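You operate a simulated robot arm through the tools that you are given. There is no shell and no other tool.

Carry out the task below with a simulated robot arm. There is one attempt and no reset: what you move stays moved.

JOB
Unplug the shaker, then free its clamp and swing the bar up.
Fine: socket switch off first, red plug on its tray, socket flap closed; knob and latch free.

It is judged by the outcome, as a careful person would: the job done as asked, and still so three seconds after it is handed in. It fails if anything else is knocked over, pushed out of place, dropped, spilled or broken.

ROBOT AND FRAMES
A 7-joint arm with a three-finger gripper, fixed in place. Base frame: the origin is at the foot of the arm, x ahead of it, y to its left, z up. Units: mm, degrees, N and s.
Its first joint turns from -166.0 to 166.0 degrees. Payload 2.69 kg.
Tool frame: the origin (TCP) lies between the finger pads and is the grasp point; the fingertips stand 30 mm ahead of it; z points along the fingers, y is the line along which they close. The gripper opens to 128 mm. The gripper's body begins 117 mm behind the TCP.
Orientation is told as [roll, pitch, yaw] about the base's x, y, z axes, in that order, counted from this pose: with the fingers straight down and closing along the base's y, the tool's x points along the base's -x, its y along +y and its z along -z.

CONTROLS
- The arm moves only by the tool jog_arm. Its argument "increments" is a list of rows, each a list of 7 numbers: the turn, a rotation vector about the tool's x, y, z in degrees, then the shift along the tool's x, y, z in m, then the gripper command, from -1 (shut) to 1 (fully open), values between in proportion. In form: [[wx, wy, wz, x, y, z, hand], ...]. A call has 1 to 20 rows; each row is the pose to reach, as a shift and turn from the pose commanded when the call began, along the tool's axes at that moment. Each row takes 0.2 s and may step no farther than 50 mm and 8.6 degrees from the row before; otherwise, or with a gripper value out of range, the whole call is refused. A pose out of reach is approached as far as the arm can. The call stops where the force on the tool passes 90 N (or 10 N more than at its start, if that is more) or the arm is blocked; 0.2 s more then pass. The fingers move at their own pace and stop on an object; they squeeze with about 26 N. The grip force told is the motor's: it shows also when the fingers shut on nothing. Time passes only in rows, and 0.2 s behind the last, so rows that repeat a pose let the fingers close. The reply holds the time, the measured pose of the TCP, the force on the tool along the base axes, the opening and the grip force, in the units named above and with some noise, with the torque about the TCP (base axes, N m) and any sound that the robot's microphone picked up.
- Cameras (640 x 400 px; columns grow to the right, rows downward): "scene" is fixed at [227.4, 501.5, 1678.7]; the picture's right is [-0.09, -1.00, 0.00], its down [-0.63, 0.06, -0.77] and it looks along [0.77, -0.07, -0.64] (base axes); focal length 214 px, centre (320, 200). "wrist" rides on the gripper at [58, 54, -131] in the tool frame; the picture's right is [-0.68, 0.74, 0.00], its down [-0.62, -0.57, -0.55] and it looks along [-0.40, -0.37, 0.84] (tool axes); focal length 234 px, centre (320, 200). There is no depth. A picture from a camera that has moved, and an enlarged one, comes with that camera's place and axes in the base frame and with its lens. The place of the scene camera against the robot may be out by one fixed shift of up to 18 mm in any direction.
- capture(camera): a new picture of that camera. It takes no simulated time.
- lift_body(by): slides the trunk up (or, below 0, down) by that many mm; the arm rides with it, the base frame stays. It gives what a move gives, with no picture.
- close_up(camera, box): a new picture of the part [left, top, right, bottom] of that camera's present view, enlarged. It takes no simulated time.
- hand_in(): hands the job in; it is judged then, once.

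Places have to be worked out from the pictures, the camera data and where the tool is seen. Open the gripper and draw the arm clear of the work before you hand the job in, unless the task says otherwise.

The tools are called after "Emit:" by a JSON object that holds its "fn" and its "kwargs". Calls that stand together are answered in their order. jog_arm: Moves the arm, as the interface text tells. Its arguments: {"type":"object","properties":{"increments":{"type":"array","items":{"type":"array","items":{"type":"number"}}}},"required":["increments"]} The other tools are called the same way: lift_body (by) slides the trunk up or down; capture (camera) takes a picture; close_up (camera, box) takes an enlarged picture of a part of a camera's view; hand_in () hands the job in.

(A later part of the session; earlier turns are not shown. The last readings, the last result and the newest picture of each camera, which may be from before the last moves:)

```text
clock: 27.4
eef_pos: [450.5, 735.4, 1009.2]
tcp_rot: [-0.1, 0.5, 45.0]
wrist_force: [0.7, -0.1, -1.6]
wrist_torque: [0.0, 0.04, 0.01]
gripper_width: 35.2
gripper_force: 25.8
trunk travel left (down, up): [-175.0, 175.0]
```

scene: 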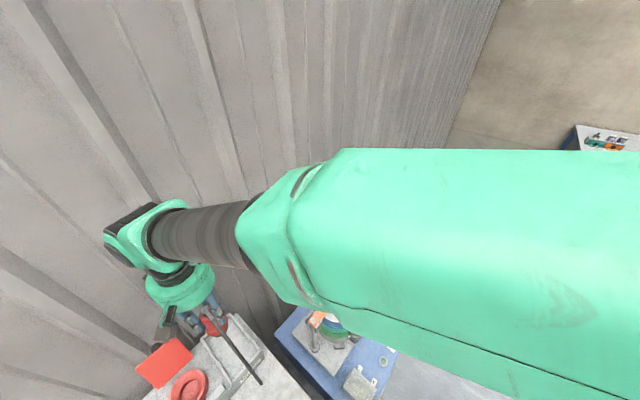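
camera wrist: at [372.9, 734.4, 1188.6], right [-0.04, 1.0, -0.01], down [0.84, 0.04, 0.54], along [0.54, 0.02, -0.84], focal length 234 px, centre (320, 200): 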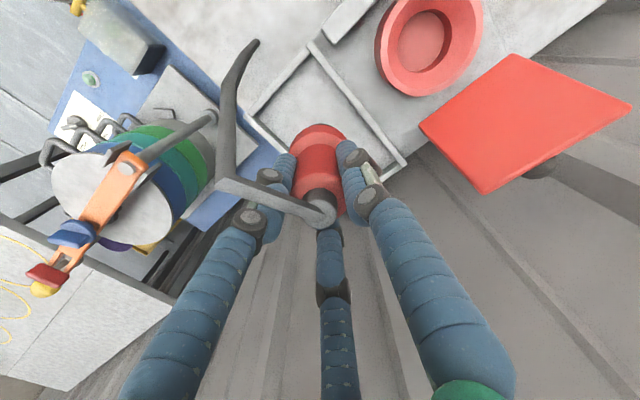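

Emit:
{"fn": "jog_arm", "kwargs": {"increments": [[0, 0, 0, 0, 0, 0.002, -1], [0, 0, 0, 0, 0, 0.004, -1]]}}

Emit:
{"fn": "capture", "kwargs": {"camera": "wrist"}}

Emit:
{"fn": "close_up", "kwargs": {"camera": "scene", "box": [200, 310, 270, 380]}}

```text
clock: 28.0
eef_pos: [448.2, 735.5, 1006.0]
tcp_rot: [-0.2, 0.5, 45.0]
wrist_force: [-0.3, 0.5, -1.3]
wrist_torque: [0.01, -0.02, -0.02]
gripper_width: 35.4
gripper_force: 26.4
trunk travel left (down, up): [-175.0, 175.0]
```

```text
taken
camera wrist: at [371.3, 732.9, 1136.0], right [-0.04, 1.0, -0.01], down [0.84, 0.04, 0.54], along [0.54, 0.02, -0.84], focal length 234 px, centre (320, 200)
```

wrist: 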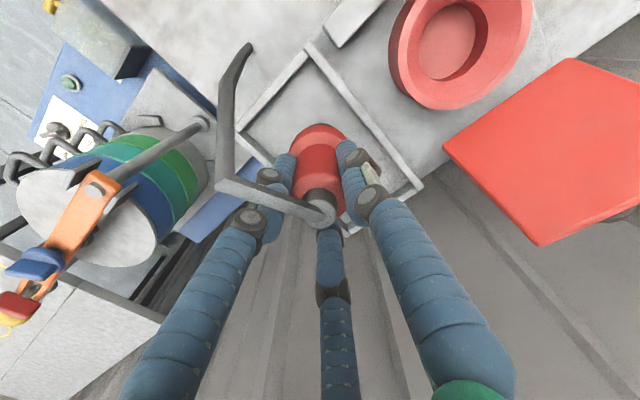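

```text
5.71 times, centred on (235, 345) of scene
camera zoom: at [227.4, 501.5, 1678.7], right [-0.09, -1.0, 0.0], down [-0.63, 0.06, -0.77], along [0.77, -0.07, -0.64], focal length 1226 px, centre (806, -629)
```

zoom: 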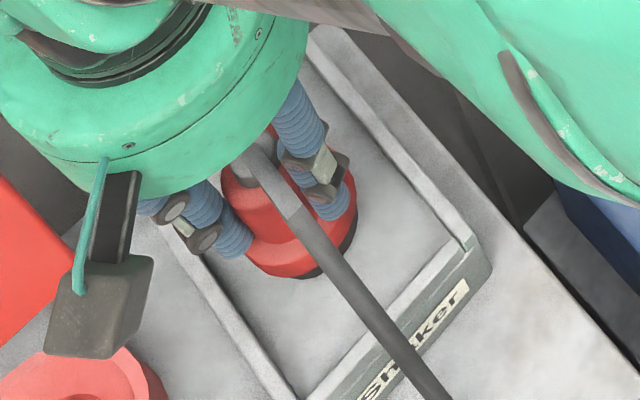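

Emit:
{"fn": "jog_arm", "kwargs": {"increments": [[0, 0, 0, 0, 0, 0.002, -1], [0, 0, 0, 0, 0, 0.005, -1]]}}

Emit:
{"fn": "jog_arm", "kwargs": {"increments": [[0, 0, 0, 0, 0, 0.002, -1], [0, 0, 0, 0, 0, 0.004, -1]]}}

```text
clock: 28.6
eef_pos: [449.2, 735.5, 1004.9]
tcp_rot: [0.1, 0.3, 45.0]
wrist_force: [0.5, -2.1, 21.9]
wrist_torque: [-0.07, 0.21, 0.0]
gripper_width: 35.4
gripper_force: 26.3
trunk travel left (down, up): [-175.0, 175.0]
```

```text
clock: 29.2
eef_pos: [449.4, 735.6, 1000.3]
tcp_rot: [0.0, 0.2, 45.0]
wrist_force: [1.7, 2.5, 37.7]
wrist_torque: [0.07, -0.15, 0.06]
gripper_width: 36.2
gripper_force: 25.6
trunk travel left (down, up): [-175.0, 175.0]
```

Contact: the plug is standing on the tray floor (Fz rises to ~38 N). I ease up 2 mm and open the fingers gently.

Emit:
{"fn": "jog_arm", "kwargs": {"increments": [[0, 0, 0, 0, 0, -0.002, -1], [0, 0, 0, 0, 0, -0.002, -0.3], [0, 0, 0, 0, 0, -0.002, 0], [0, 0, 0, 0, 0, -0.002, 0.3], [0, 0, 0, 0, 0, -0.002, 0.5]]}}

Emit:
{"fn": "capture", "kwargs": {"camera": "wrist"}}

Emit:
{"fn": "close_up", "kwargs": {"camera": "scene", "box": [200, 310, 270, 380]}}

```text
clock: 30.4
eef_pos: [451.0, 735.1, 998.7]
tcp_rot: [0.0, 0.5, 45.0]
wrist_force: [-0.3, 0.5, -0.1]
wrist_torque: [0.02, 0.0, -0.03]
gripper_width: 95.9
gripper_force: 0.2
trunk travel left (down, up): [-175.0, 175.0]
```

```text
taken
camera wrist: at [371.6, 732.3, 1128.6], right [-0.04, 1.0, -0.01], down [0.84, 0.04, 0.54], along [0.54, 0.02, -0.84], focal length 234 px, centre (320, 200)
```

wrist: 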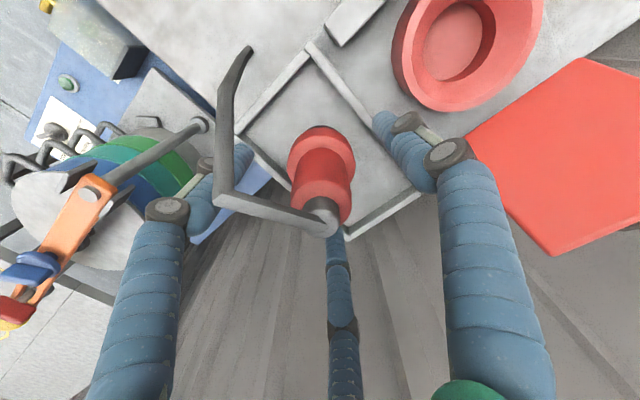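

```text
5.71 times, centred on (235, 345) of scene
camera zoom: at [227.4, 501.5, 1678.7], right [-0.09, -1.0, 0.0], down [-0.63, 0.06, -0.77], along [0.77, -0.07, -0.64], focal length 1226 px, centre (806, -629)
```

zoom: 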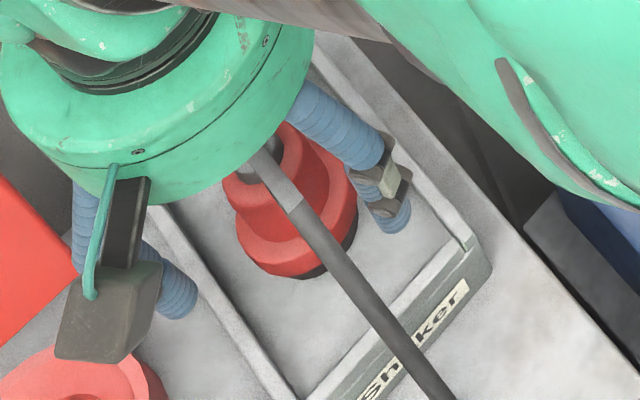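

The plug stands upright in the tray, released. I retreat straight up.

Emit:
{"fn": "jog_arm", "kwargs": {"increments": [[0, 0, 0, 0, 0, -0.015, 0.5], [0, 0, 0, 0, 0, -0.03, 0.5], [0, 0, 0, 0, 0, -0.05, 0.5], [0, 0, 0, 0, 0, -0.08, 0.5], [0, 0, 0, 0, 0, -0.115, 0.5], [0, 0, 0, 0, 0, -0.15, 0.5]]}}

Emit:
{"fn": "capture", "kwargs": {"camera": "wrist"}}

Emit:
{"fn": "close_up", "kwargs": {"camera": "scene", "box": [120, 280, 300, 400]}}

```text
clock: 31.8
eef_pos: [453.2, 737.6, 1145.0]
tcp_rot: [-0.1, 0.5, 45.0]
wrist_force: [0.4, -0.3, -1.4]
wrist_torque: [0.01, 0.01, 0.01]
gripper_width: 96.0
gripper_force: 0.1
trunk travel left (down, up): [-175.0, 175.0]
```

```text
taken
camera wrist: at [375.4, 734.6, 1276.1], right [-0.04, 1.0, -0.01], down [0.84, 0.04, 0.54], along [0.54, 0.02, -0.84], focal length 234 px, centre (320, 200)
```

wrist: 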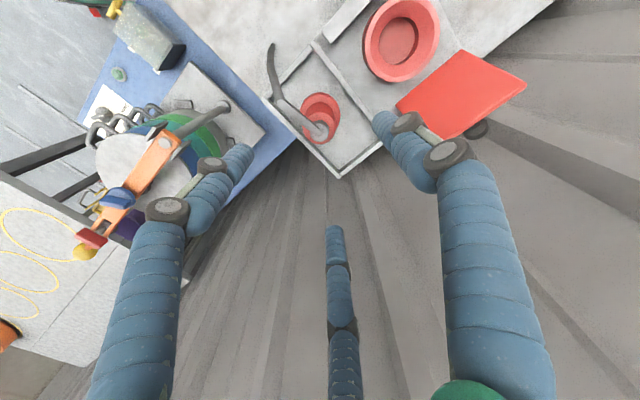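

```text
3.33 times, centred on (210, 340) of scene
camera zoom: at [227.4, 501.5, 1678.7], right [-0.09, -1.0, 0.0], down [-0.63, 0.06, -0.77], along [0.77, -0.07, -0.64], focal length 715 px, centre (687, -267)
```

zoom: 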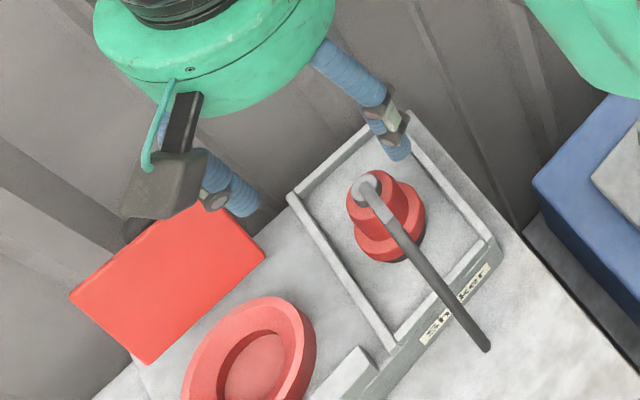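

The plug stands in its tray. Now the flap: its top edge is at n≈932 (toward wall), z≈1038 with the knob behind its top centre. I yaw the hand so one finger can hook behind the flap, moving high above it first.

Emit:
{"fn": "jog_arm", "kwargs": {"increments": [[0, 0, 8.18, -0.0025, 0.0132, 0, 0.5], [0, 0, 16.36, -0.0051, 0.0263, 0, 0.5], [0, 0, 24.54, -0.0076, 0.0395, 0, 0.5], [0, 0, 32.72, -0.0101, 0.0527, 0, 0.5], [0, 0, 40.9, -0.0127, 0.0659, 0, 0.5], [0, 0, 49.08, -0.0152, 0.079, 0, 0.5], [0, 0, 57.26, -0.0178, 0.0922, 0, 0.5], [0, 0, 65.44, -0.0203, 0.1054, 0, 0.5], [0, 0, 73.62, -0.0228, 0.1186, 0, 0.5], [0, 0, 81.8, -0.0254, 0.1317, 0, 0.5], [0, 0, 90, -0.0279, 0.1449, 0, 0.5]]}}

Emit:
{"fn": "capture", "kwargs": {"camera": "wrist"}}

Emit:
{"fn": "capture", "kwargs": {"camera": "scene"}}

```text
clock: 34.2
eef_pos: [368.2, 858.9, 1149.5]
tcp_rot: [-0.5, -0.1, -45.2]
wrist_force: [-0.7, 0.0, 0.6]
wrist_torque: [0.04, -0.02, 0.02]
gripper_width: 96.3
gripper_force: 0.0
trunk travel left (down, up): [-175.0, 175.0]
```

```text
taken
camera wrist: at [366.1, 939.1, 1278.4], right [1.0, 0.04, -0.01], down [0.04, -0.83, 0.55], along [0.02, -0.55, -0.83], focal length 234 px, centre (320, 200)
```

wrist: 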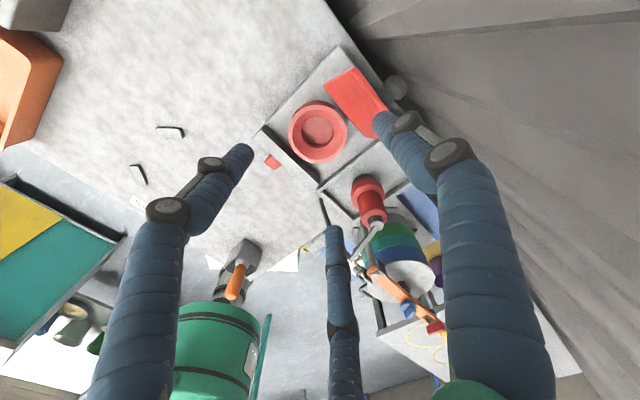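

```text
taken
```

scene: 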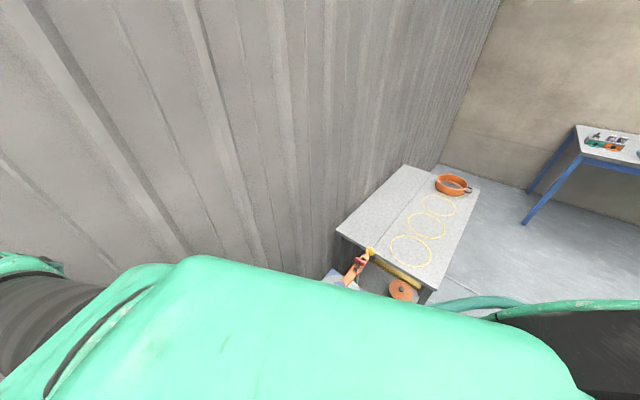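

Emit:
{"fn": "close_up", "kwargs": {"camera": "wrist", "box": [270, 30, 430, 180]}}

Emit:
{"fn": "close_up", "kwargs": {"camera": "wrist", "box": [180, 200, 330, 340]}}

```text
2.67 times, centred on (350, 105) of wrist
camera zoom: at [366.1, 939.1, 1278.4], right [1.0, 0.04, -0.01], down [0.04, -0.83, 0.55], along [0.02, -0.55, -0.83], focal length 624 px, centre (240, 453)
```

zoom: 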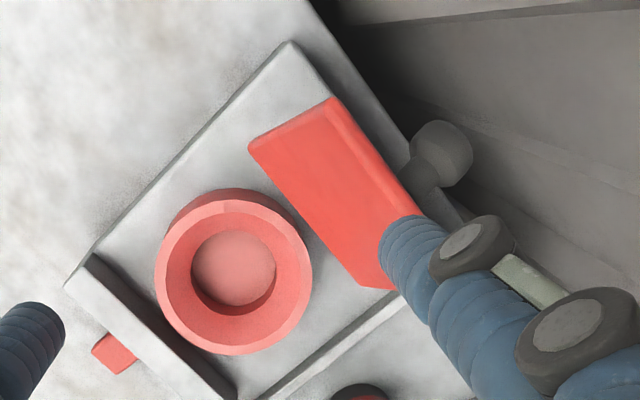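

```text
2.86 times, centred on (255, 270) of wrist
camera zoom: at [366.1, 939.1, 1278.4], right [1.0, 0.04, -0.01], down [0.04, -0.83, 0.55], along [0.02, -0.55, -0.83], focal length 669 px, centre (506, 0)
```

zoom: 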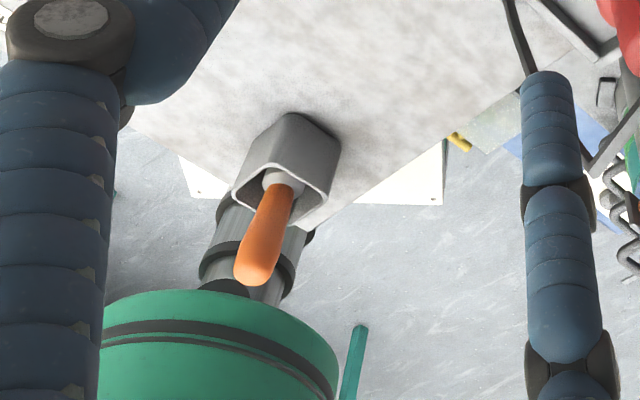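

Knob is a ball on a stalk behind the flap at w≈328, n≈952; the screwdriver stand is undisturbed. I tilt 15° outward and move so the far finger is behind the flap's top edge but beside the knob (w≈353), still above it.

Emit:
{"fn": "jog_arm", "kwargs": {"increments": [[-5, 0, 0, 0.002, 0.0115, 0.0065, 0.5], [-10, 0, 0, 0.004, 0.0229, 0.013, 0.5], [-15, 0, 0, 0.006, 0.0343, 0.0195, 0.5], [-15, 0, 0, 0.006, 0.0343, 0.0195, 0.5]]}}

Emit:
{"fn": "capture", "kwargs": {"camera": "wrist"}}

Emit:
{"fn": "close_up", "kwargs": {"camera": "wrist", "box": [270, 30, 430, 180]}}

```text
clock: 35.2
eef_pos: [389.0, 887.9, 1127.7]
tcp_rot: [14.5, -0.1, -45.1]
wrist_force: [0.4, -0.3, -0.3]
wrist_torque: [-0.02, -0.03, 0.0]
gripper_width: 96.1
gripper_force: 0.0
trunk travel left (down, up): [-175.0, 175.0]
```

```text
taken
camera wrist: at [361.8, 941.6, 1267.4], right [0.98, 0.03, 0.19], down [-0.05, -0.92, 0.39], along [0.18, -0.39, -0.9], focal length 234 px, centre (320, 200)
```

wrist: 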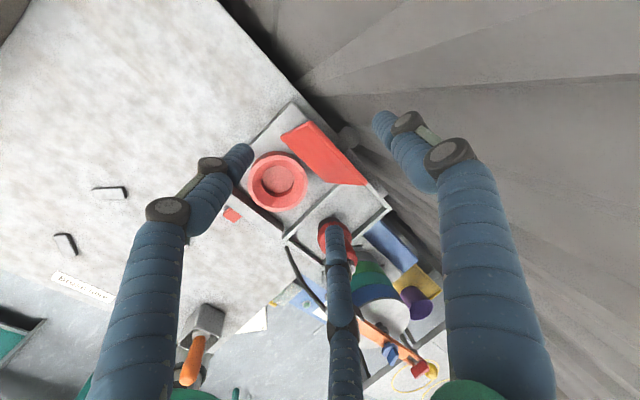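

```text
2.67 times, centred on (350, 105) of wrist
camera zoom: at [361.8, 941.6, 1267.4], right [0.98, 0.03, 0.19], down [-0.05, -0.92, 0.39], along [0.18, -0.39, -0.9], focal length 624 px, centre (240, 453)
```

zoom: 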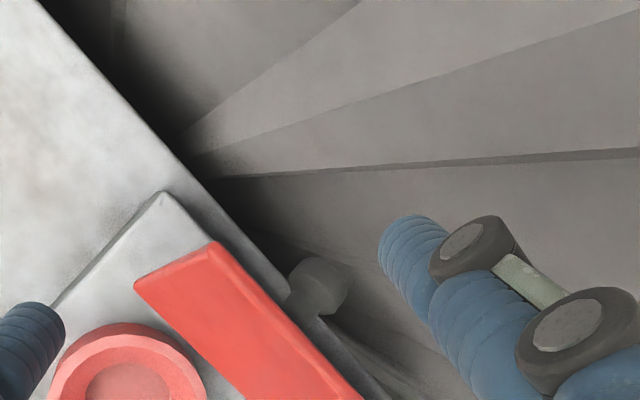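

Reach is fine. Now descend so the far finger goes behind the flap.

Emit:
{"fn": "jog_arm", "kwargs": {"increments": [[0, 0, 0, 0, -0.005, 0.0194, 0.5], [0, 0, 0, 0, -0.01, 0.0387, 0.5], [0, 0, 0, 0, -0.015, 0.0581, 0.5]]}}

Emit:
{"fn": "capture", "kwargs": {"camera": "wrist"}}

```text
clock: 36.0
eef_pos: [389.2, 887.4, 1068.5]
tcp_rot: [14.5, -0.1, -44.9]
wrist_force: [1.0, -0.9, 0.4]
wrist_torque: [-0.03, 0.03, 0.01]
gripper_width: 95.8
gripper_force: 0.0
trunk travel left (down, up): [-175.0, 175.0]
```

```text
taken
camera wrist: at [361.9, 942.2, 1208.6], right [0.98, 0.03, 0.19], down [-0.05, -0.92, 0.39], along [0.18, -0.39, -0.9], focal length 234 px, centre (320, 200)
```

wrist: 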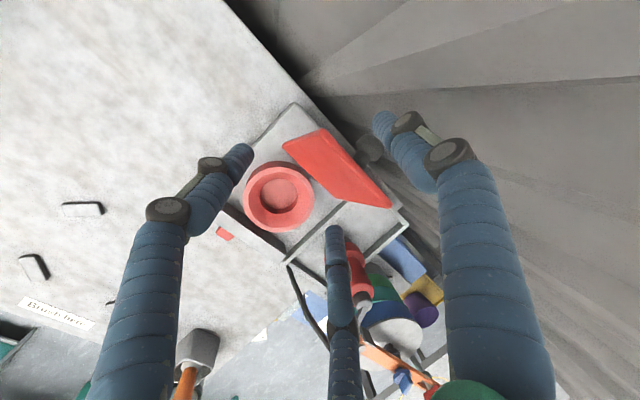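

Emit:
{"fn": "jog_arm", "kwargs": {"increments": [[0, 0, 0, 0, -0.005, 0.0194, 0.5], [0, 0, 0, 0, -0.01, 0.0372, 0.5]]}}

Emit:
{"fn": "capture", "kwargs": {"camera": "wrist"}}

Emit:
{"fn": "close_up", "kwargs": {"camera": "wrist", "box": [270, 80, 430, 220]}}

```text
clock: 36.6
eef_pos: [389.6, 887.2, 1030.6]
tcp_rot: [14.5, -0.1, -45.1]
wrist_force: [0.9, -0.4, -0.1]
wrist_torque: [0.03, 0.01, -0.01]
gripper_width: 95.8
gripper_force: 0.0
trunk travel left (down, up): [-175.0, 175.0]
```

```text
taken
camera wrist: at [362.2, 941.9, 1168.5], right [0.98, 0.03, 0.19], down [-0.05, -0.92, 0.39], along [0.18, -0.39, -0.9], focal length 234 px, centre (320, 200)
```

wrist: 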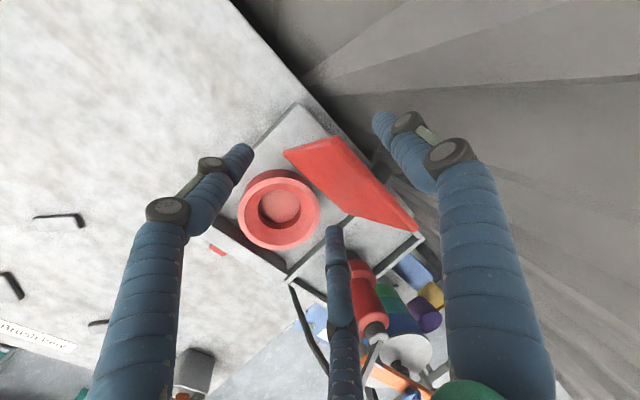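

```text
2.86 times, centred on (350, 150) of wrist
camera zoom: at [362.2, 941.9, 1168.5], right [0.98, 0.03, 0.19], down [-0.05, -0.92, 0.39], along [0.18, -0.39, -0.9], focal length 669 px, centre (234, 343)
```

zoom: 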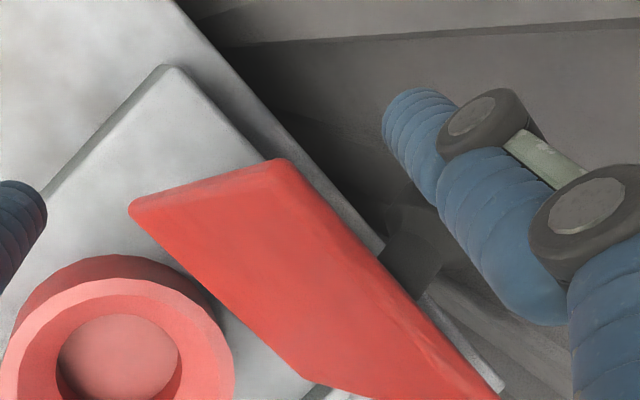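

The far finger is behind the flap beside the knob. I draw it slowly toward the robot to swing the flap up past vertical.

Emit:
{"fn": "jog_arm", "kwargs": {"increments": [[0, 0, 0, 0, -0.0097, -0.0025, 0.5], [0, 0, 0, 0, -0.0194, -0.005, 0.5], [0, 0, 0, 0, -0.029, -0.0075, 0.5], [0, 0, 0, 0, -0.0387, -0.01, 0.5], [0, 0, 0, 0, -0.0484, -0.0125, 0.5], [0, 0, 0, 0, -0.0581, -0.015, 0.5]]}}

Emit:
{"fn": "capture", "kwargs": {"camera": "wrist"}}

```text
clock: 38.0
eef_pos: [345.7, 845.6, 1028.4]
tcp_rot: [14.4, -0.2, -45.1]
wrist_force: [0.3, -0.4, -0.8]
wrist_torque: [-0.03, -0.01, 0.04]
gripper_width: 95.8
gripper_force: 0.1
trunk travel left (down, up): [-175.0, 175.0]
```

```text
taken
camera wrist: at [318.7, 899.7, 1168.3], right [0.98, 0.03, 0.18], down [-0.05, -0.92, 0.39], along [0.18, -0.39, -0.9], focal length 234 px, centre (320, 200)
```

wrist: 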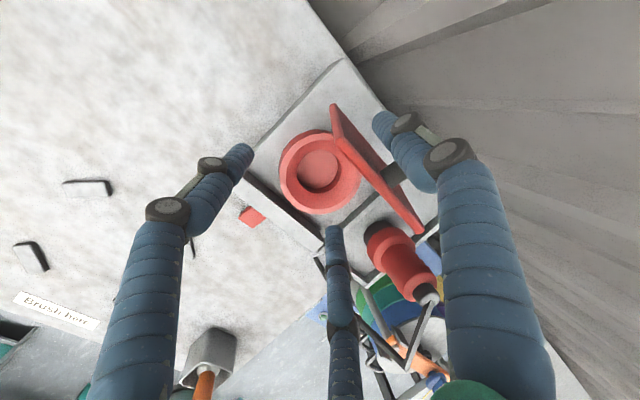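

The flap is about vertical now. Continue along its arc.

Emit:
{"fn": "jog_arm", "kwargs": {"increments": [[0, 0, 0, 0, -0.0074, -0.0014, 0.5], [0, 0, 0, 0, -0.0148, -0.0028, 0.5], [0, 0, 0, 0, -0.0217, -0.004, 0.5], [0, 0, 0, 0, -0.0286, -0.0053, 0.5], [0, 0, 0, 0, -0.0352, -0.0055, 0.5], [0, 0, 0, 0, -0.0419, -0.0057, 0.5]]}}

Emit:
{"fn": "capture", "kwargs": {"camera": "wrist"}}

```text
clock: 39.4
eef_pos: [315.1, 814.3, 1024.6]
tcp_rot: [14.4, 0.1, -45.1]
wrist_force: [0.9, 0.3, -0.8]
wrist_torque: [0.0, 0.05, 0.02]
gripper_width: 95.9
gripper_force: 0.1
trunk travel left (down, up): [-175.0, 175.0]
```

```text
taken
camera wrist: at [287.7, 869.1, 1163.9], right [0.98, 0.03, 0.19], down [-0.05, -0.92, 0.39], along [0.18, -0.39, -0.9], focal length 234 px, centre (320, 200)
```

wrist: 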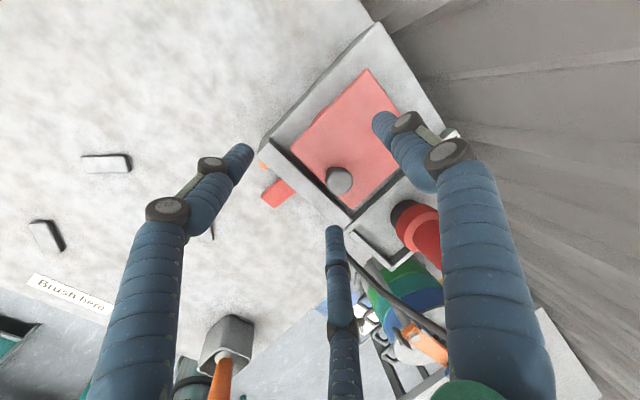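

The flap has swung down and appears closed over the socket, knob on top. Rising and checking.

Emit:
{"fn": "jog_arm", "kwargs": {"increments": [[0, 0, 0, 0, 0.0075, -0.029, 0.5], [0, 0, 0, 0, 0.015, -0.058, 0.5], [0, 0, 0, 0, 0.0225, -0.087, 0.5], [0, 0, 0, 0, 0.03, -0.116, 0.5]]}}

Emit:
{"fn": "close_up", "kwargs": {"camera": "wrist", "box": [240, 50, 440, 250]}}

Emit:
{"fn": "capture", "kwargs": {"camera": "wrist"}}

```text
clock: 40.4
eef_pos: [314.4, 817.3, 1141.6]
tcp_rot: [14.4, -0.1, -44.9]
wrist_force: [0.1, 0.3, -0.8]
wrist_torque: [0.04, -0.02, 0.02]
gripper_width: 95.9
gripper_force: 0.1
trunk travel left (down, up): [-175.0, 175.0]
```

```text
2.00 times, centred on (340, 150) of wrist
camera zoom: at [287.7, 872.4, 1281.6], right [0.98, 0.03, 0.18], down [-0.05, -0.92, 0.39], along [0.18, -0.39, -0.9], focal length 468 px, centre (280, 300)
```

zoom: 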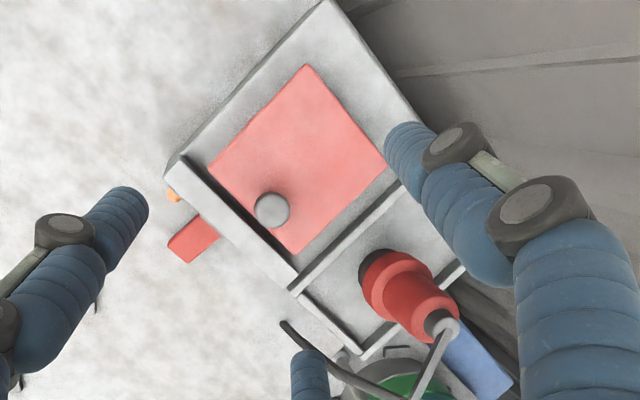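

```text
taken
camera wrist: at [287.7, 872.4, 1281.6], right [0.98, 0.03, 0.18], down [-0.05, -0.92, 0.39], along [0.18, -0.39, -0.9], focal length 234 px, centre (320, 200)
```

wrist: 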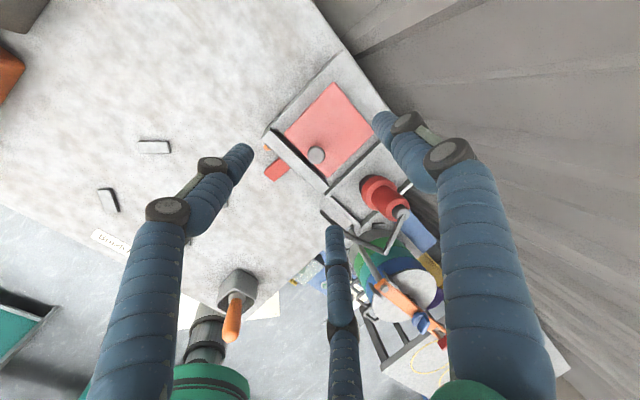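

The flap lies flat and closed; plug in tray; switch Off. Now to the shaker: I move the hand back, untilt, and look down at the clamp bar.

Emit:
{"fn": "jog_arm", "kwargs": {"increments": [[3, 0, 0, -0.01, -0.01, -0.04, 0.5], [6, 0, 0, -0.045, -0.02, -0.06, 0.5], [9, 0, 0, -0.085, -0.03, -0.08, 0.5], [12, 0, 0, -0.13, -0.04, -0.1, 0.5], [14.5, 0, 0, -0.175, -0.05, -0.11, 0.5], [14.5, 0, 0, -0.22, -0.06, -0.12, 0.5], [14.5, 0, 0, -0.2637, -0.07, -0.13, 0.5]]}}

Emit:
{"fn": "jog_arm", "kwargs": {"increments": [[0, 0, -8, 0, 0, 0, 0.5], [0, 0, -16, 0, 0, 0, 0.5], [0, 0, -24, 0, 0, 0, 0.5], [0, 0, -32, 0, 0, 0, 0.5], [0, 0, -40, 0, 0, 0, 0.5], [0, 0, -45, 0, 0, 0, 0.5]]}}

Emit:
{"fn": "capture", "kwargs": {"camera": "wrist"}}

Emit:
{"fn": "capture", "kwargs": {"camera": "scene"}}

```text
refused: row 4 steps farther than a row can; nothing moved
```

```text
clock: 41.8
eef_pos: [315.1, 813.9, 1143.8]
tcp_rot: [10.3, -10.2, -0.8]
wrist_force: [-0.5, 0.3, 0.2]
wrist_torque: [-0.02, 0.0, -0.01]
gripper_width: 95.9
gripper_force: 0.1
trunk travel left (down, up): [-175.0, 175.0]
```

```text
taken
camera wrist: at [234.1, 844.5, 1268.5], right [0.65, 0.72, 0.25], down [0.52, -0.66, 0.54], along [0.55, -0.22, -0.8], focal length 234 px, centre (320, 200)
```

wrist: 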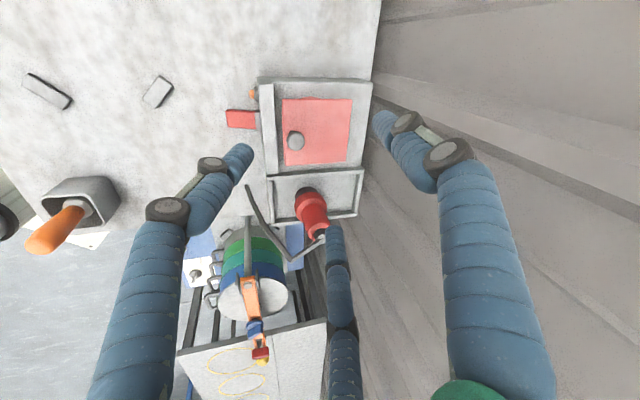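

```text
taken
```

scene: 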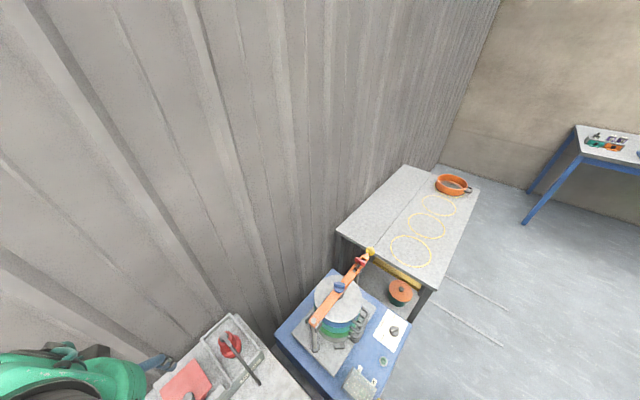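

The first call was refused (a step too long) so only the rotation happened — harmless. Now I untilt and move above/behind the shaker in valid steps.

Emit:
{"fn": "jog_arm", "kwargs": {"increments": [[1.5, 1.5, 0, -0.0192, -0.0365, -0.0188, 0.5], [3, 3, 0, -0.0385, -0.0729, -0.0375, 0.5], [4.5, 4.5, 0, -0.0577, -0.1094, -0.0563, 0.5], [6, 6, 0, -0.077, -0.1458, -0.075, 0.5], [7.5, 7.5, 0, -0.0962, -0.1823, -0.0938, 0.5], [9, 9, 0, -0.1155, -0.2187, -0.1125, 0.5], [10.2, 10.3, 0, -0.1347, -0.2552, -0.1313, 0.5]]}}

Emit:
{"fn": "capture", "kwargs": {"camera": "wrist"}}

Emit:
{"fn": "close_up", "kwargs": {"camera": "scene", "box": [130, 290, 290, 400]}}

```text
clock: 43.4
eef_pos: [430.6, 540.2, 1251.7]
tcp_rot: [0.0, 0.0, 0.0]
wrist_force: [0.5, 0.1, -1.3]
wrist_torque: [-0.01, 0.01, 0.03]
gripper_width: 96.0
gripper_force: 0.0
trunk travel left (down, up): [-175.0, 175.0]
```

```text
taken
camera wrist: at [372.2, 593.6, 1381.8], right [0.68, 0.74, 0.0], down [0.62, -0.57, 0.55], along [0.4, -0.37, -0.84], focal length 234 px, centre (320, 200)
```

wrist: 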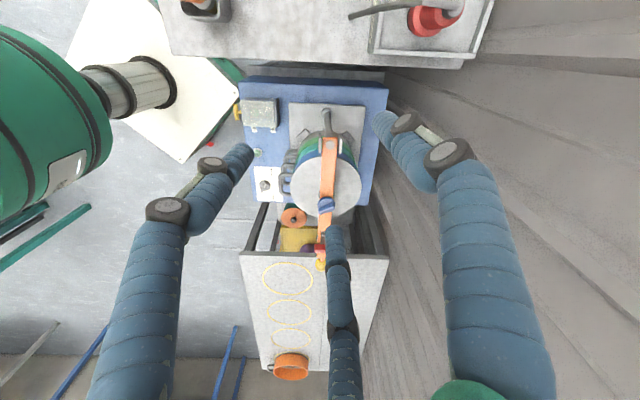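

```text
3.64 times, centred on (210, 345) of scene
camera zoom: at [227.4, 501.5, 1678.7], right [-0.09, -1.0, 0.0], down [-0.63, 0.06, -0.77], along [0.77, -0.07, -0.64], focal length 780 px, centre (720, -327)
```

zoom: 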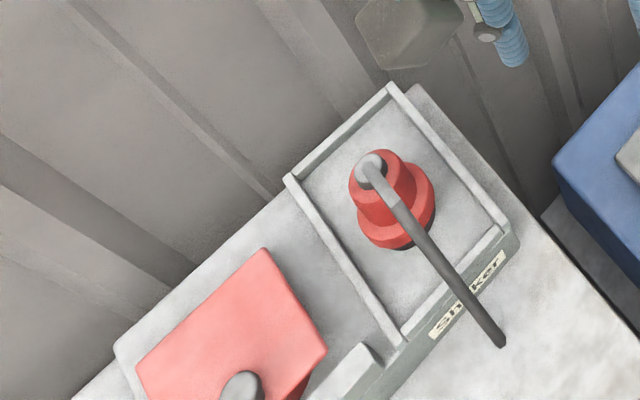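

Emit:
{"fn": "close_up", "kwargs": {"camera": "wrist", "box": [240, 90, 400, 280]}}

```text
2.11 times, centred on (320, 185) of wrist
camera zoom: at [372.2, 593.6, 1381.8], right [0.68, 0.74, 0.0], down [0.62, -0.57, 0.55], along [0.4, -0.37, -0.84], focal length 493 px, centre (320, 232)
```

zoom: 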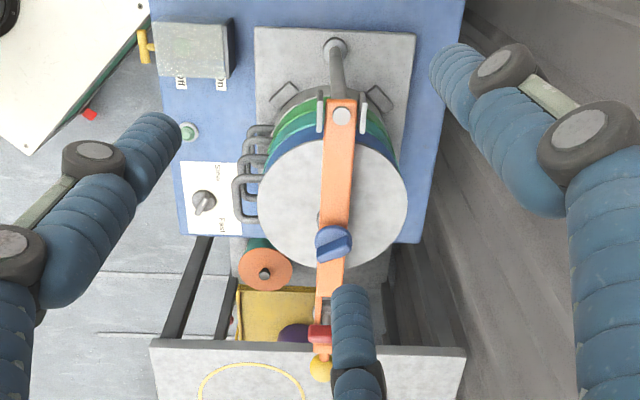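

Knob ≈ (606,398,934), latch ≈ (702,295,930), ball ≈ (765,235,909), hinge ≈ (505,497,925): the bar runs along the wall direction. I move closer to inspect the knob and latch.

Emit:
{"fn": "jog_arm", "kwargs": {"increments": [[0, 0, 0, -0.0273, -0.024, 0.0224, 1], [0, 0, 0, -0.0547, -0.048, 0.0449, 1], [0, 0, 0, -0.082, -0.072, 0.0673, 1], [0, 0, 0, -0.1094, -0.096, 0.0897, 1], [0, 0, 0, -0.1367, -0.12, 0.1121, 1], [0, 0, 0, -0.164, -0.144, 0.1346, 1], [0, 0, 0, -0.1914, -0.168, 0.157, 1]]}}

Emit:
{"fn": "capture", "kwargs": {"camera": "wrist"}}

Emit:
{"fn": "close_up", "kwargs": {"camera": "wrist", "box": [240, 60, 400, 250]}}

```text
clock: 45.0
eef_pos: [620.3, 371.7, 1091.3]
tcp_rot: [0.0, 0.0, 0.0]
wrist_force: [-0.4, -0.2, 0.5]
wrist_torque: [0.01, -0.01, -0.01]
gripper_width: 128.0
gripper_force: 0.0
trunk travel left (down, up): [-175.0, 175.0]
```

```text
taken
camera wrist: at [563.0, 423.8, 1221.8], right [0.68, 0.74, 0.0], down [0.62, -0.57, 0.55], along [0.4, -0.37, -0.84], focal length 234 px, centre (320, 200)
```

wrist: 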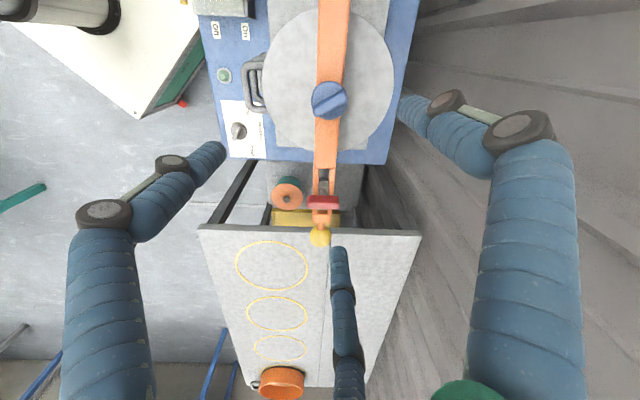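

```text
2.11 times, centred on (320, 155) of wrist
camera zoom: at [563.0, 423.8, 1221.8], right [0.68, 0.74, 0.0], down [0.62, -0.57, 0.55], along [0.4, -0.37, -0.84], focal length 493 px, centre (320, 295)
```

zoom: 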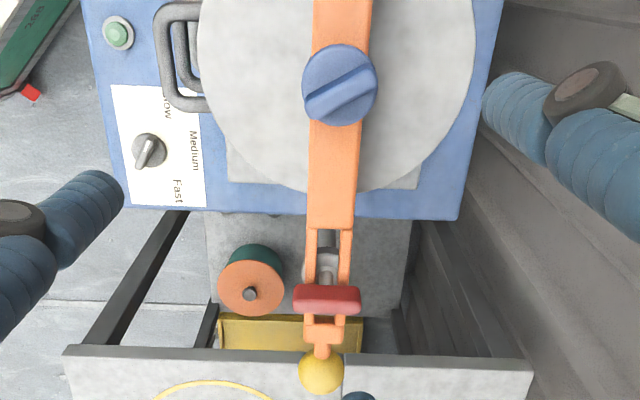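

Emit:
{"fn": "close_up", "kwargs": {"camera": "wrist", "box": [290, 160, 350, 250]}}

Emit:
{"fn": "close_up", "kwargs": {"camera": "wrist", "box": [295, 60, 365, 150]}}

Emit:
{"fn": "close_up", "kwargs": {"camera": "scene", "box": [290, 230, 390, 350]}}

```text
4.44 times, centred on (320, 205) of wrist
camera zoom: at [563.0, 423.8, 1221.8], right [0.68, 0.74, 0.0], down [0.62, -0.57, 0.55], along [0.4, -0.37, -0.84], focal length 1041 px, centre (320, 178)
```

zoom: 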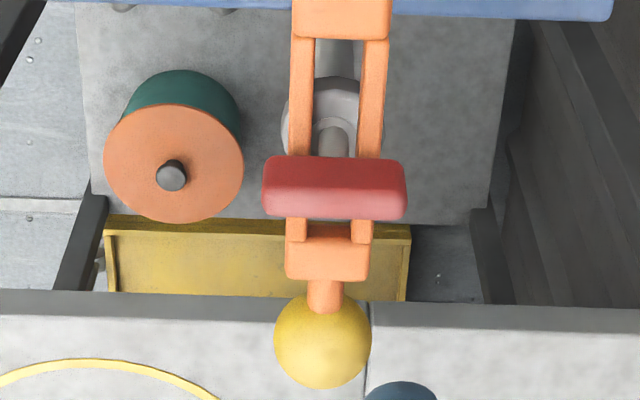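

```text
4.44 times, centred on (330, 105) of wrist
camera zoom: at [563.0, 423.8, 1221.8], right [0.68, 0.74, 0.0], down [0.62, -0.57, 0.55], along [0.4, -0.37, -0.84], focal length 1041 px, centre (276, 622)
```

zoom: 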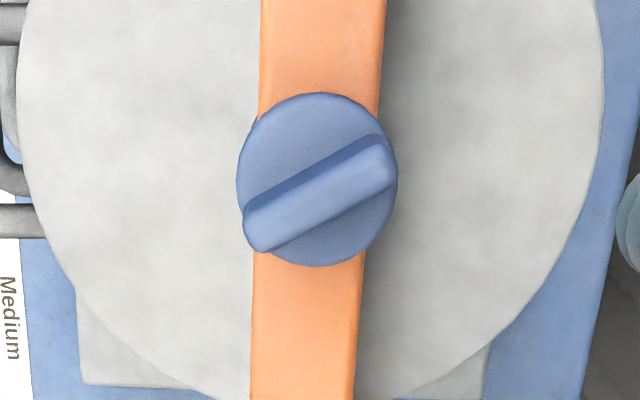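

```text
3.33 times, centred on (340, 290) of scene
camera zoom: at [227.4, 501.5, 1678.7], right [-0.09, -1.0, 0.0], down [-0.63, 0.06, -0.77], along [0.77, -0.07, -0.64], focal length 715 px, centre (253, -100)
```

zoom: 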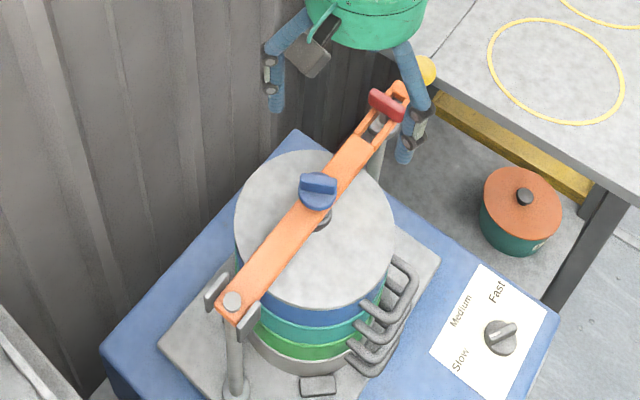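

The geometry is now clear: a blue knob with a tall fin (fin top z≈961, disc z≈941, 41 mm dia, fin pointing ~72° in base yaw) and a red T‑bar latch across a slotted fork (T top z≈948, centre ≈ (703.6,299)), which must be turned 90° to pass the slot. First the knob: align the fingers across the fin above it.

Emit:
{"fn": "jog_arm", "kwargs": {"increments": [[0, 0, -8, 0.0016, 0.0029, 0.0034, 0], [0, 0, -16, 0.0032, 0.0058, 0.0069, 0], [0, 0, -24, 0.0047, 0.0087, 0.0103, 0], [0, 0, -32, 0.0063, 0.0116, 0.0138, 0], [0, 0, -40, 0.0079, 0.0145, 0.0172, 0], [0, 0, -48, 0.0095, 0.0174, 0.0207, 0], [0, 0, -56, 0.011, 0.0203, 0.0241, 0], [0, 0, -64, 0.0126, 0.0232, 0.0276, 0], [0, 0, -72, 0.0142, 0.0261, 0.031, 0]]}}

Emit:
{"fn": "capture", "kwargs": {"camera": "wrist"}}

Emit:
{"fn": "close_up", "kwargs": {"camera": "wrist", "box": [260, 110, 380, 220]}}

```text
clock: 47.0
eef_pos: [605.4, 395.6, 1060.6]
tcp_rot: [-0.1, 0.0, 72.1]
wrist_force: [0.0, 0.0, 0.8]
wrist_torque: [-0.02, 0.02, -0.03]
gripper_width: 63.8
gripper_force: 0.1
trunk travel left (down, up): [-175.0, 175.0]
```

```text
taken
camera wrist: at [537.6, 356.5, 1191.7], right [-0.49, 0.87, 0.0], down [0.73, 0.41, 0.55], along [0.48, 0.27, -0.84], focal length 234 px, centre (320, 200)
```

wrist: 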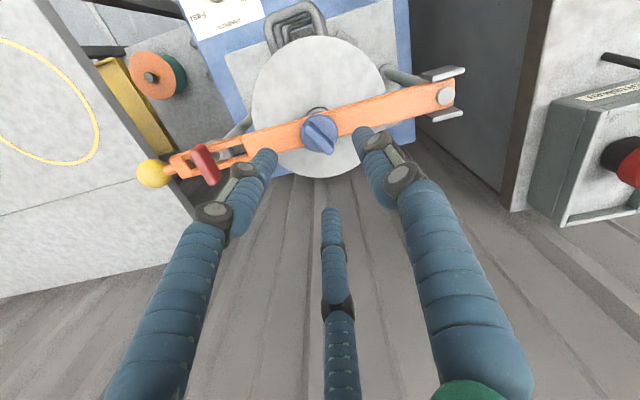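

```text
3.64 times, centred on (320, 165) of wrist
camera zoom: at [537.6, 356.5, 1191.7], right [-0.49, 0.87, 0.0], down [0.73, 0.41, 0.55], along [0.48, 0.27, -0.84], focal length 852 px, centre (320, 327)
```

zoom: 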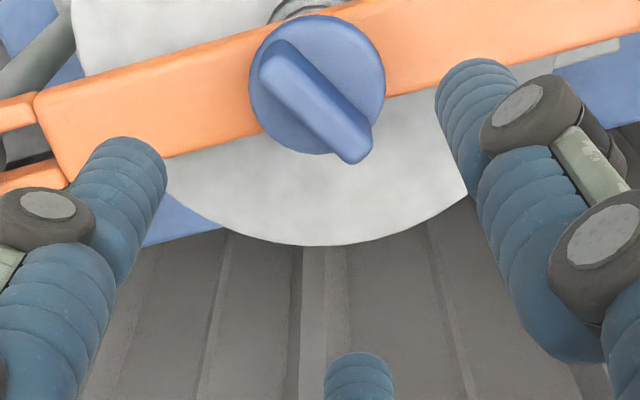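

The fin's centre is within ~2 mm of the tool axis. I descend to TCP z≈980 (tips ≈950, above the disc), then close on the fin.

Emit:
{"fn": "jog_arm", "kwargs": {"increments": [[0, 0, 0, 0.0018, 0, 0.02, 0], [0, 0, 0, 0.0018, 0, 0.04, 0], [0, 0, 0, 0.0018, 0, 0.06, 0], [0, 0, 0, 0.0018, 0, 0.08, 0]]}}

Emit:
{"fn": "close_up", "kwargs": {"camera": "wrist", "box": [260, 120, 380, 240]}}

```text
clock: 48.0
eef_pos: [607.6, 394.0, 981.8]
tcp_rot: [0.0, -0.1, 72.0]
wrist_force: [-0.3, -0.9, 0.2]
wrist_torque: [0.0, -0.02, 0.04]
gripper_width: 64.1
gripper_force: 0.0
trunk travel left (down, up): [-175.0, 175.0]
```

```text
3.33 times, centred on (320, 180) of wrist
camera zoom: at [538.2, 356.3, 1112.9], right [-0.49, 0.87, 0.0], down [0.73, 0.41, 0.55], along [0.48, 0.27, -0.84], focal length 781 px, centre (320, 267)
```

zoom: 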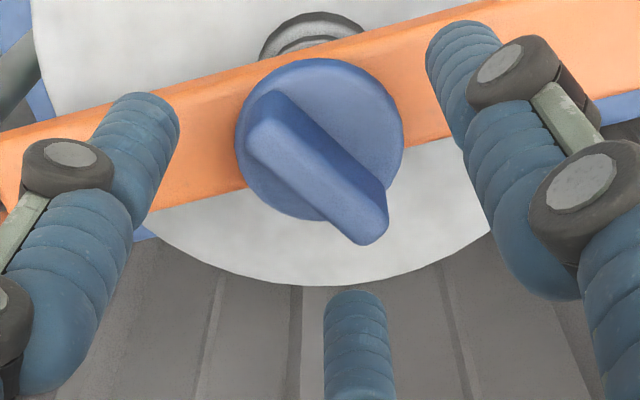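

Emit:
{"fn": "jog_arm", "kwargs": {"increments": [[0, 0, 0, 0.0015, 0.002, 0.001, 0], [0, 0, 0, 0.0015, 0.002, 0.001, -1], [0, 0, 0, 0.0015, 0.002, 0.001, -1], [0, 0, 0, 0.0015, 0.002, 0.001, -1]]}}

Emit:
{"fn": "close_up", "kwargs": {"camera": "wrist", "box": [260, 120, 380, 240]}}

```text
clock: 49.0
eef_pos: [606.2, 394.6, 981.6]
tcp_rot: [-0.1, -0.1, 72.0]
wrist_force: [7.4, 8.4, 0.0]
wrist_torque: [0.07, -0.46, -0.05]
gripper_width: 39.0
gripper_force: 26.1
trunk travel left (down, up): [-175.0, 175.0]
```

```text
3.33 times, centred on (320, 180) of wrist
camera zoom: at [537.2, 356.1, 1111.9], right [-0.49, 0.87, 0.0], down [0.73, 0.41, 0.55], along [0.48, 0.27, -0.84], focal length 781 px, centre (320, 267)
```

zoom: 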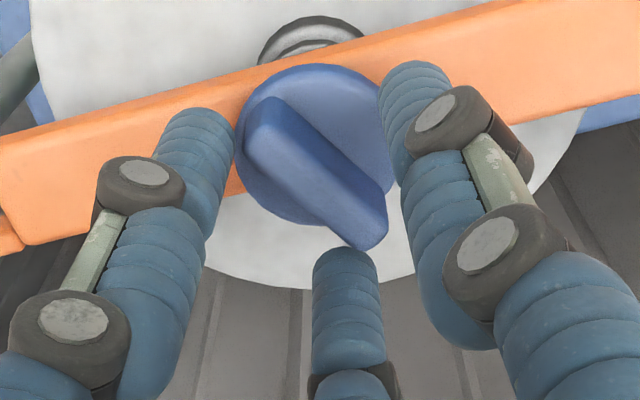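

The grip stopped at 39 mm — so physically this is a three-finger chuck contacting the fin ends. Better to grip the round disc of the knob: reopen slightly, lower ~13 mm so the tips surround the disc, and close.

Emit:
{"fn": "jog_arm", "kwargs": {"increments": [[0, 0, 0, 0, 0, 0, -0.1], [0, 0, 0, 0, 0, 0, -0.1], [0, 0, 0, 0, 0, 0.005, -0.1], [0, 0, 0, 0, 0, 0.009, -0.1], [0, 0, 0, 0, 0, 0.013, -0.1]]}}

Emit:
{"fn": "close_up", "kwargs": {"camera": "wrist", "box": [260, 120, 380, 240]}}

```text
clock: 50.2
eef_pos: [602.6, 392.6, 968.5]
tcp_rot: [0.1, 0.1, 72.0]
wrist_force: [0.7, 0.1, -0.1]
wrist_torque: [-0.01, -0.02, -0.01]
gripper_width: 57.7
gripper_force: 0.1
trunk travel left (down, up): [-175.0, 175.0]
```

```text
3.33 times, centred on (320, 180) of wrist
camera zoom: at [534.5, 354.4, 1099.4], right [-0.49, 0.87, 0.0], down [0.73, 0.41, 0.55], along [0.48, 0.27, -0.84], focal length 781 px, centre (320, 267)
```

zoom: 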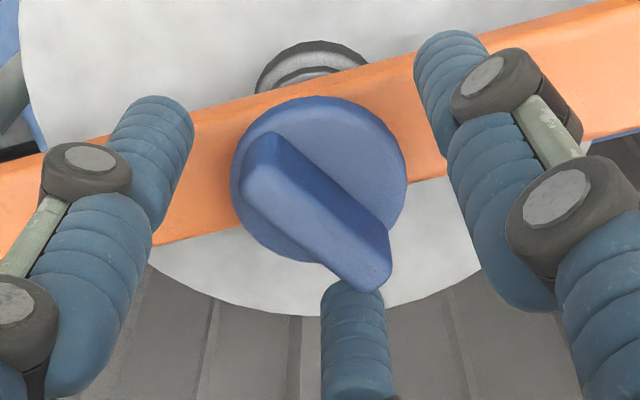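

Tips are now around the disc and the tool axis is within 1 mm of the knob's axis. Close.

Emit:
{"fn": "jog_arm", "kwargs": {"increments": [[0, 0, 0, 0, 0, 0, -1], [0, 0, 0, 0, 0, 0, -1], [0, 0, 0, 0, 0, 0, -1]]}}

Emit:
{"fn": "close_up", "kwargs": {"camera": "wrist", "box": [260, 120, 380, 240]}}

```text
clock: 51.0
eef_pos: [604.9, 389.8, 970.1]
tcp_rot: [0.0, 0.0, 72.0]
wrist_force: [42.8, -49.6, 3.0]
wrist_torque: [-1.99, -1.46, -0.38]
gripper_width: 28.1
gripper_force: 26.3
trunk travel left (down, up): [-175.0, 175.0]
```

```text
3.33 times, centred on (320, 180) of wrist
camera zoom: at [537.5, 350.6, 1099.7], right [-0.49, 0.87, 0.0], down [0.73, 0.41, 0.55], along [0.48, 0.27, -0.84], focal length 781 px, centre (320, 267)
```

zoom: 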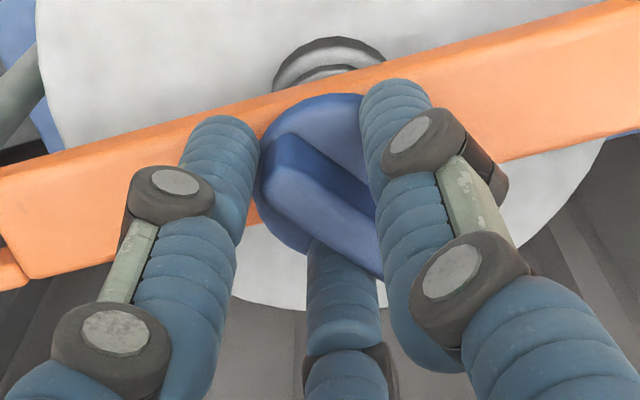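

Now the width is 28 mm with a large side load (65 N), so the chuck isn't seating on the disc properly. I release immediately and rise; I'll instead turn the knob by pushing the fin with the closed fingertips like a peg.

Emit:
{"fn": "jog_arm", "kwargs": {"increments": [[0, 0, 0, 0, 0, 0, 0], [0, 0, 0, 0, 0, 0, 0], [0, 0, 0, 0, 0, -0.02, 0], [0, 0, 0, 0, 0, -0.05, 0], [0, 0, 0, 0, 0, -0.08, 0]]}}

Emit:
{"fn": "capture", "kwargs": {"camera": "wrist"}}

Emit:
{"fn": "close_up", "kwargs": {"camera": "wrist", "box": [260, 110, 380, 220]}}

Emit:
{"fn": "close_up", "kwargs": {"camera": "scene", "box": [290, 230, 390, 350]}}

```text
clock: 52.2
eef_pos: [603.9, 391.3, 1047.6]
tcp_rot: [0.1, 0.0, 72.0]
wrist_force: [0.0, 0.0, -0.2]
wrist_torque: [0.0, 0.0, 0.02]
gripper_width: 64.0
gripper_force: 0.1
trunk travel left (down, up): [-175.0, 175.0]
```

```text
taken
camera wrist: at [535.5, 353.2, 1178.7], right [-0.49, 0.87, 0.0], down [0.73, 0.41, 0.55], along [0.48, 0.27, -0.84], focal length 234 px, centre (320, 200)
```

wrist: 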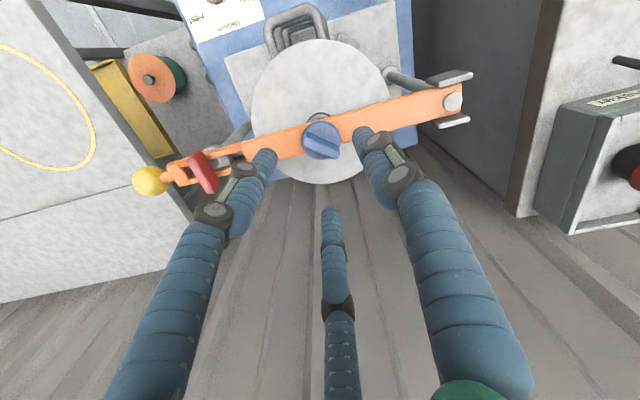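

```text
3.64 times, centred on (320, 165) of wrist
camera zoom: at [535.5, 353.2, 1178.7], right [-0.49, 0.87, 0.0], down [0.73, 0.41, 0.55], along [0.48, 0.27, -0.84], focal length 852 px, centre (320, 327)
```

zoom: 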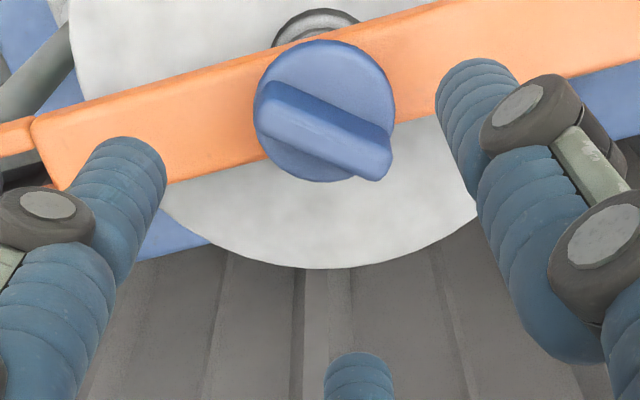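

```text
3.33 times, centred on (340, 290) of scene
camera zoom: at [227.4, 501.5, 1678.7], right [-0.09, -1.0, 0.0], down [-0.63, 0.06, -0.77], along [0.77, -0.07, -0.64], focal length 715 px, centre (253, -100)
```

zoom: 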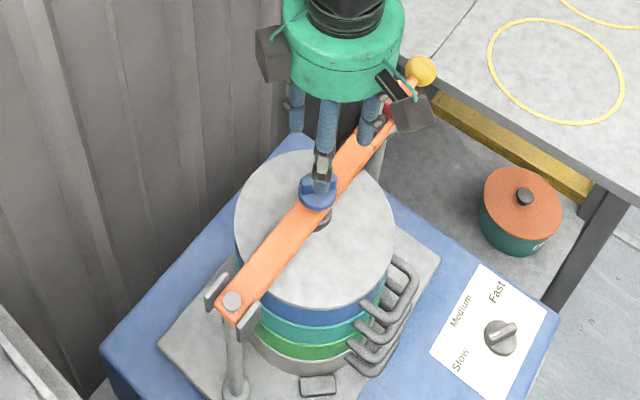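

The knob has actually turned ~20° counter‑clockwise already (fin now at ≈92°), so it turns CCW. I close the hand and position it beside the fin to push it round as a peg.

Emit:
{"fn": "jog_arm", "kwargs": {"increments": [[0, 0, 0, -0.0139, -0.015, 0, -1], [0, 0, 0, -0.0278, -0.03, 0, -1], [0, 0, 0, -0.0278, -0.03, 0.005, -1], [0, 0, 0, -0.0278, -0.03, 0.03, -1], [0, 0, 0, -0.0278, -0.03, 0.055, -1], [0, 0, 0, -0.0278, -0.03, 0.068, -1]]}}

Emit:
{"fn": "close_up", "kwargs": {"camera": "wrist", "box": [240, 90, 400, 240]}}

Emit:
{"fn": "close_up", "kwargs": {"camera": "scene", "box": [290, 230, 390, 350]}}

```text
clock: 53.6
eef_pos: [640.2, 410.1, 978.7]
tcp_rot: [0.0, 0.1, 72.0]
wrist_force: [0.1, -0.4, -0.6]
wrist_torque: [0.0, 0.04, -0.02]
gripper_width: 2.3
gripper_force: 25.6
trunk travel left (down, up): [-175.0, 175.0]
```

```text
2.67 times, centred on (320, 165) of wrist
camera zoom: at [572.0, 370.8, 1108.5], right [-0.49, 0.87, 0.0], down [0.73, 0.41, 0.55], along [0.48, 0.27, -0.84], focal length 624 px, centre (320, 293)
```

zoom: 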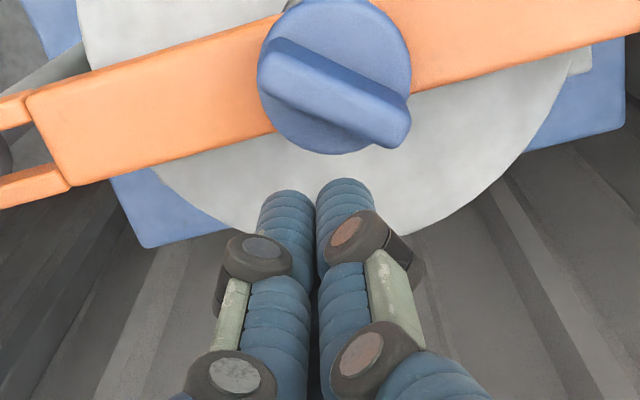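

```text
3.33 times, centred on (340, 290) of scene
camera zoom: at [227.4, 501.5, 1678.7], right [-0.09, -1.0, 0.0], down [-0.63, 0.06, -0.77], along [0.77, -0.07, -0.64], focal length 715 px, centre (253, -100)
```

zoom: 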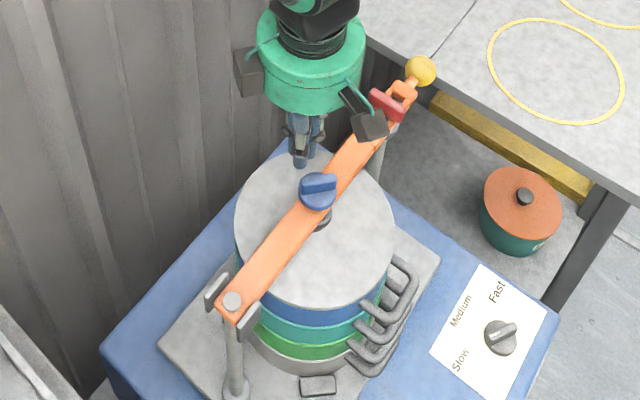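

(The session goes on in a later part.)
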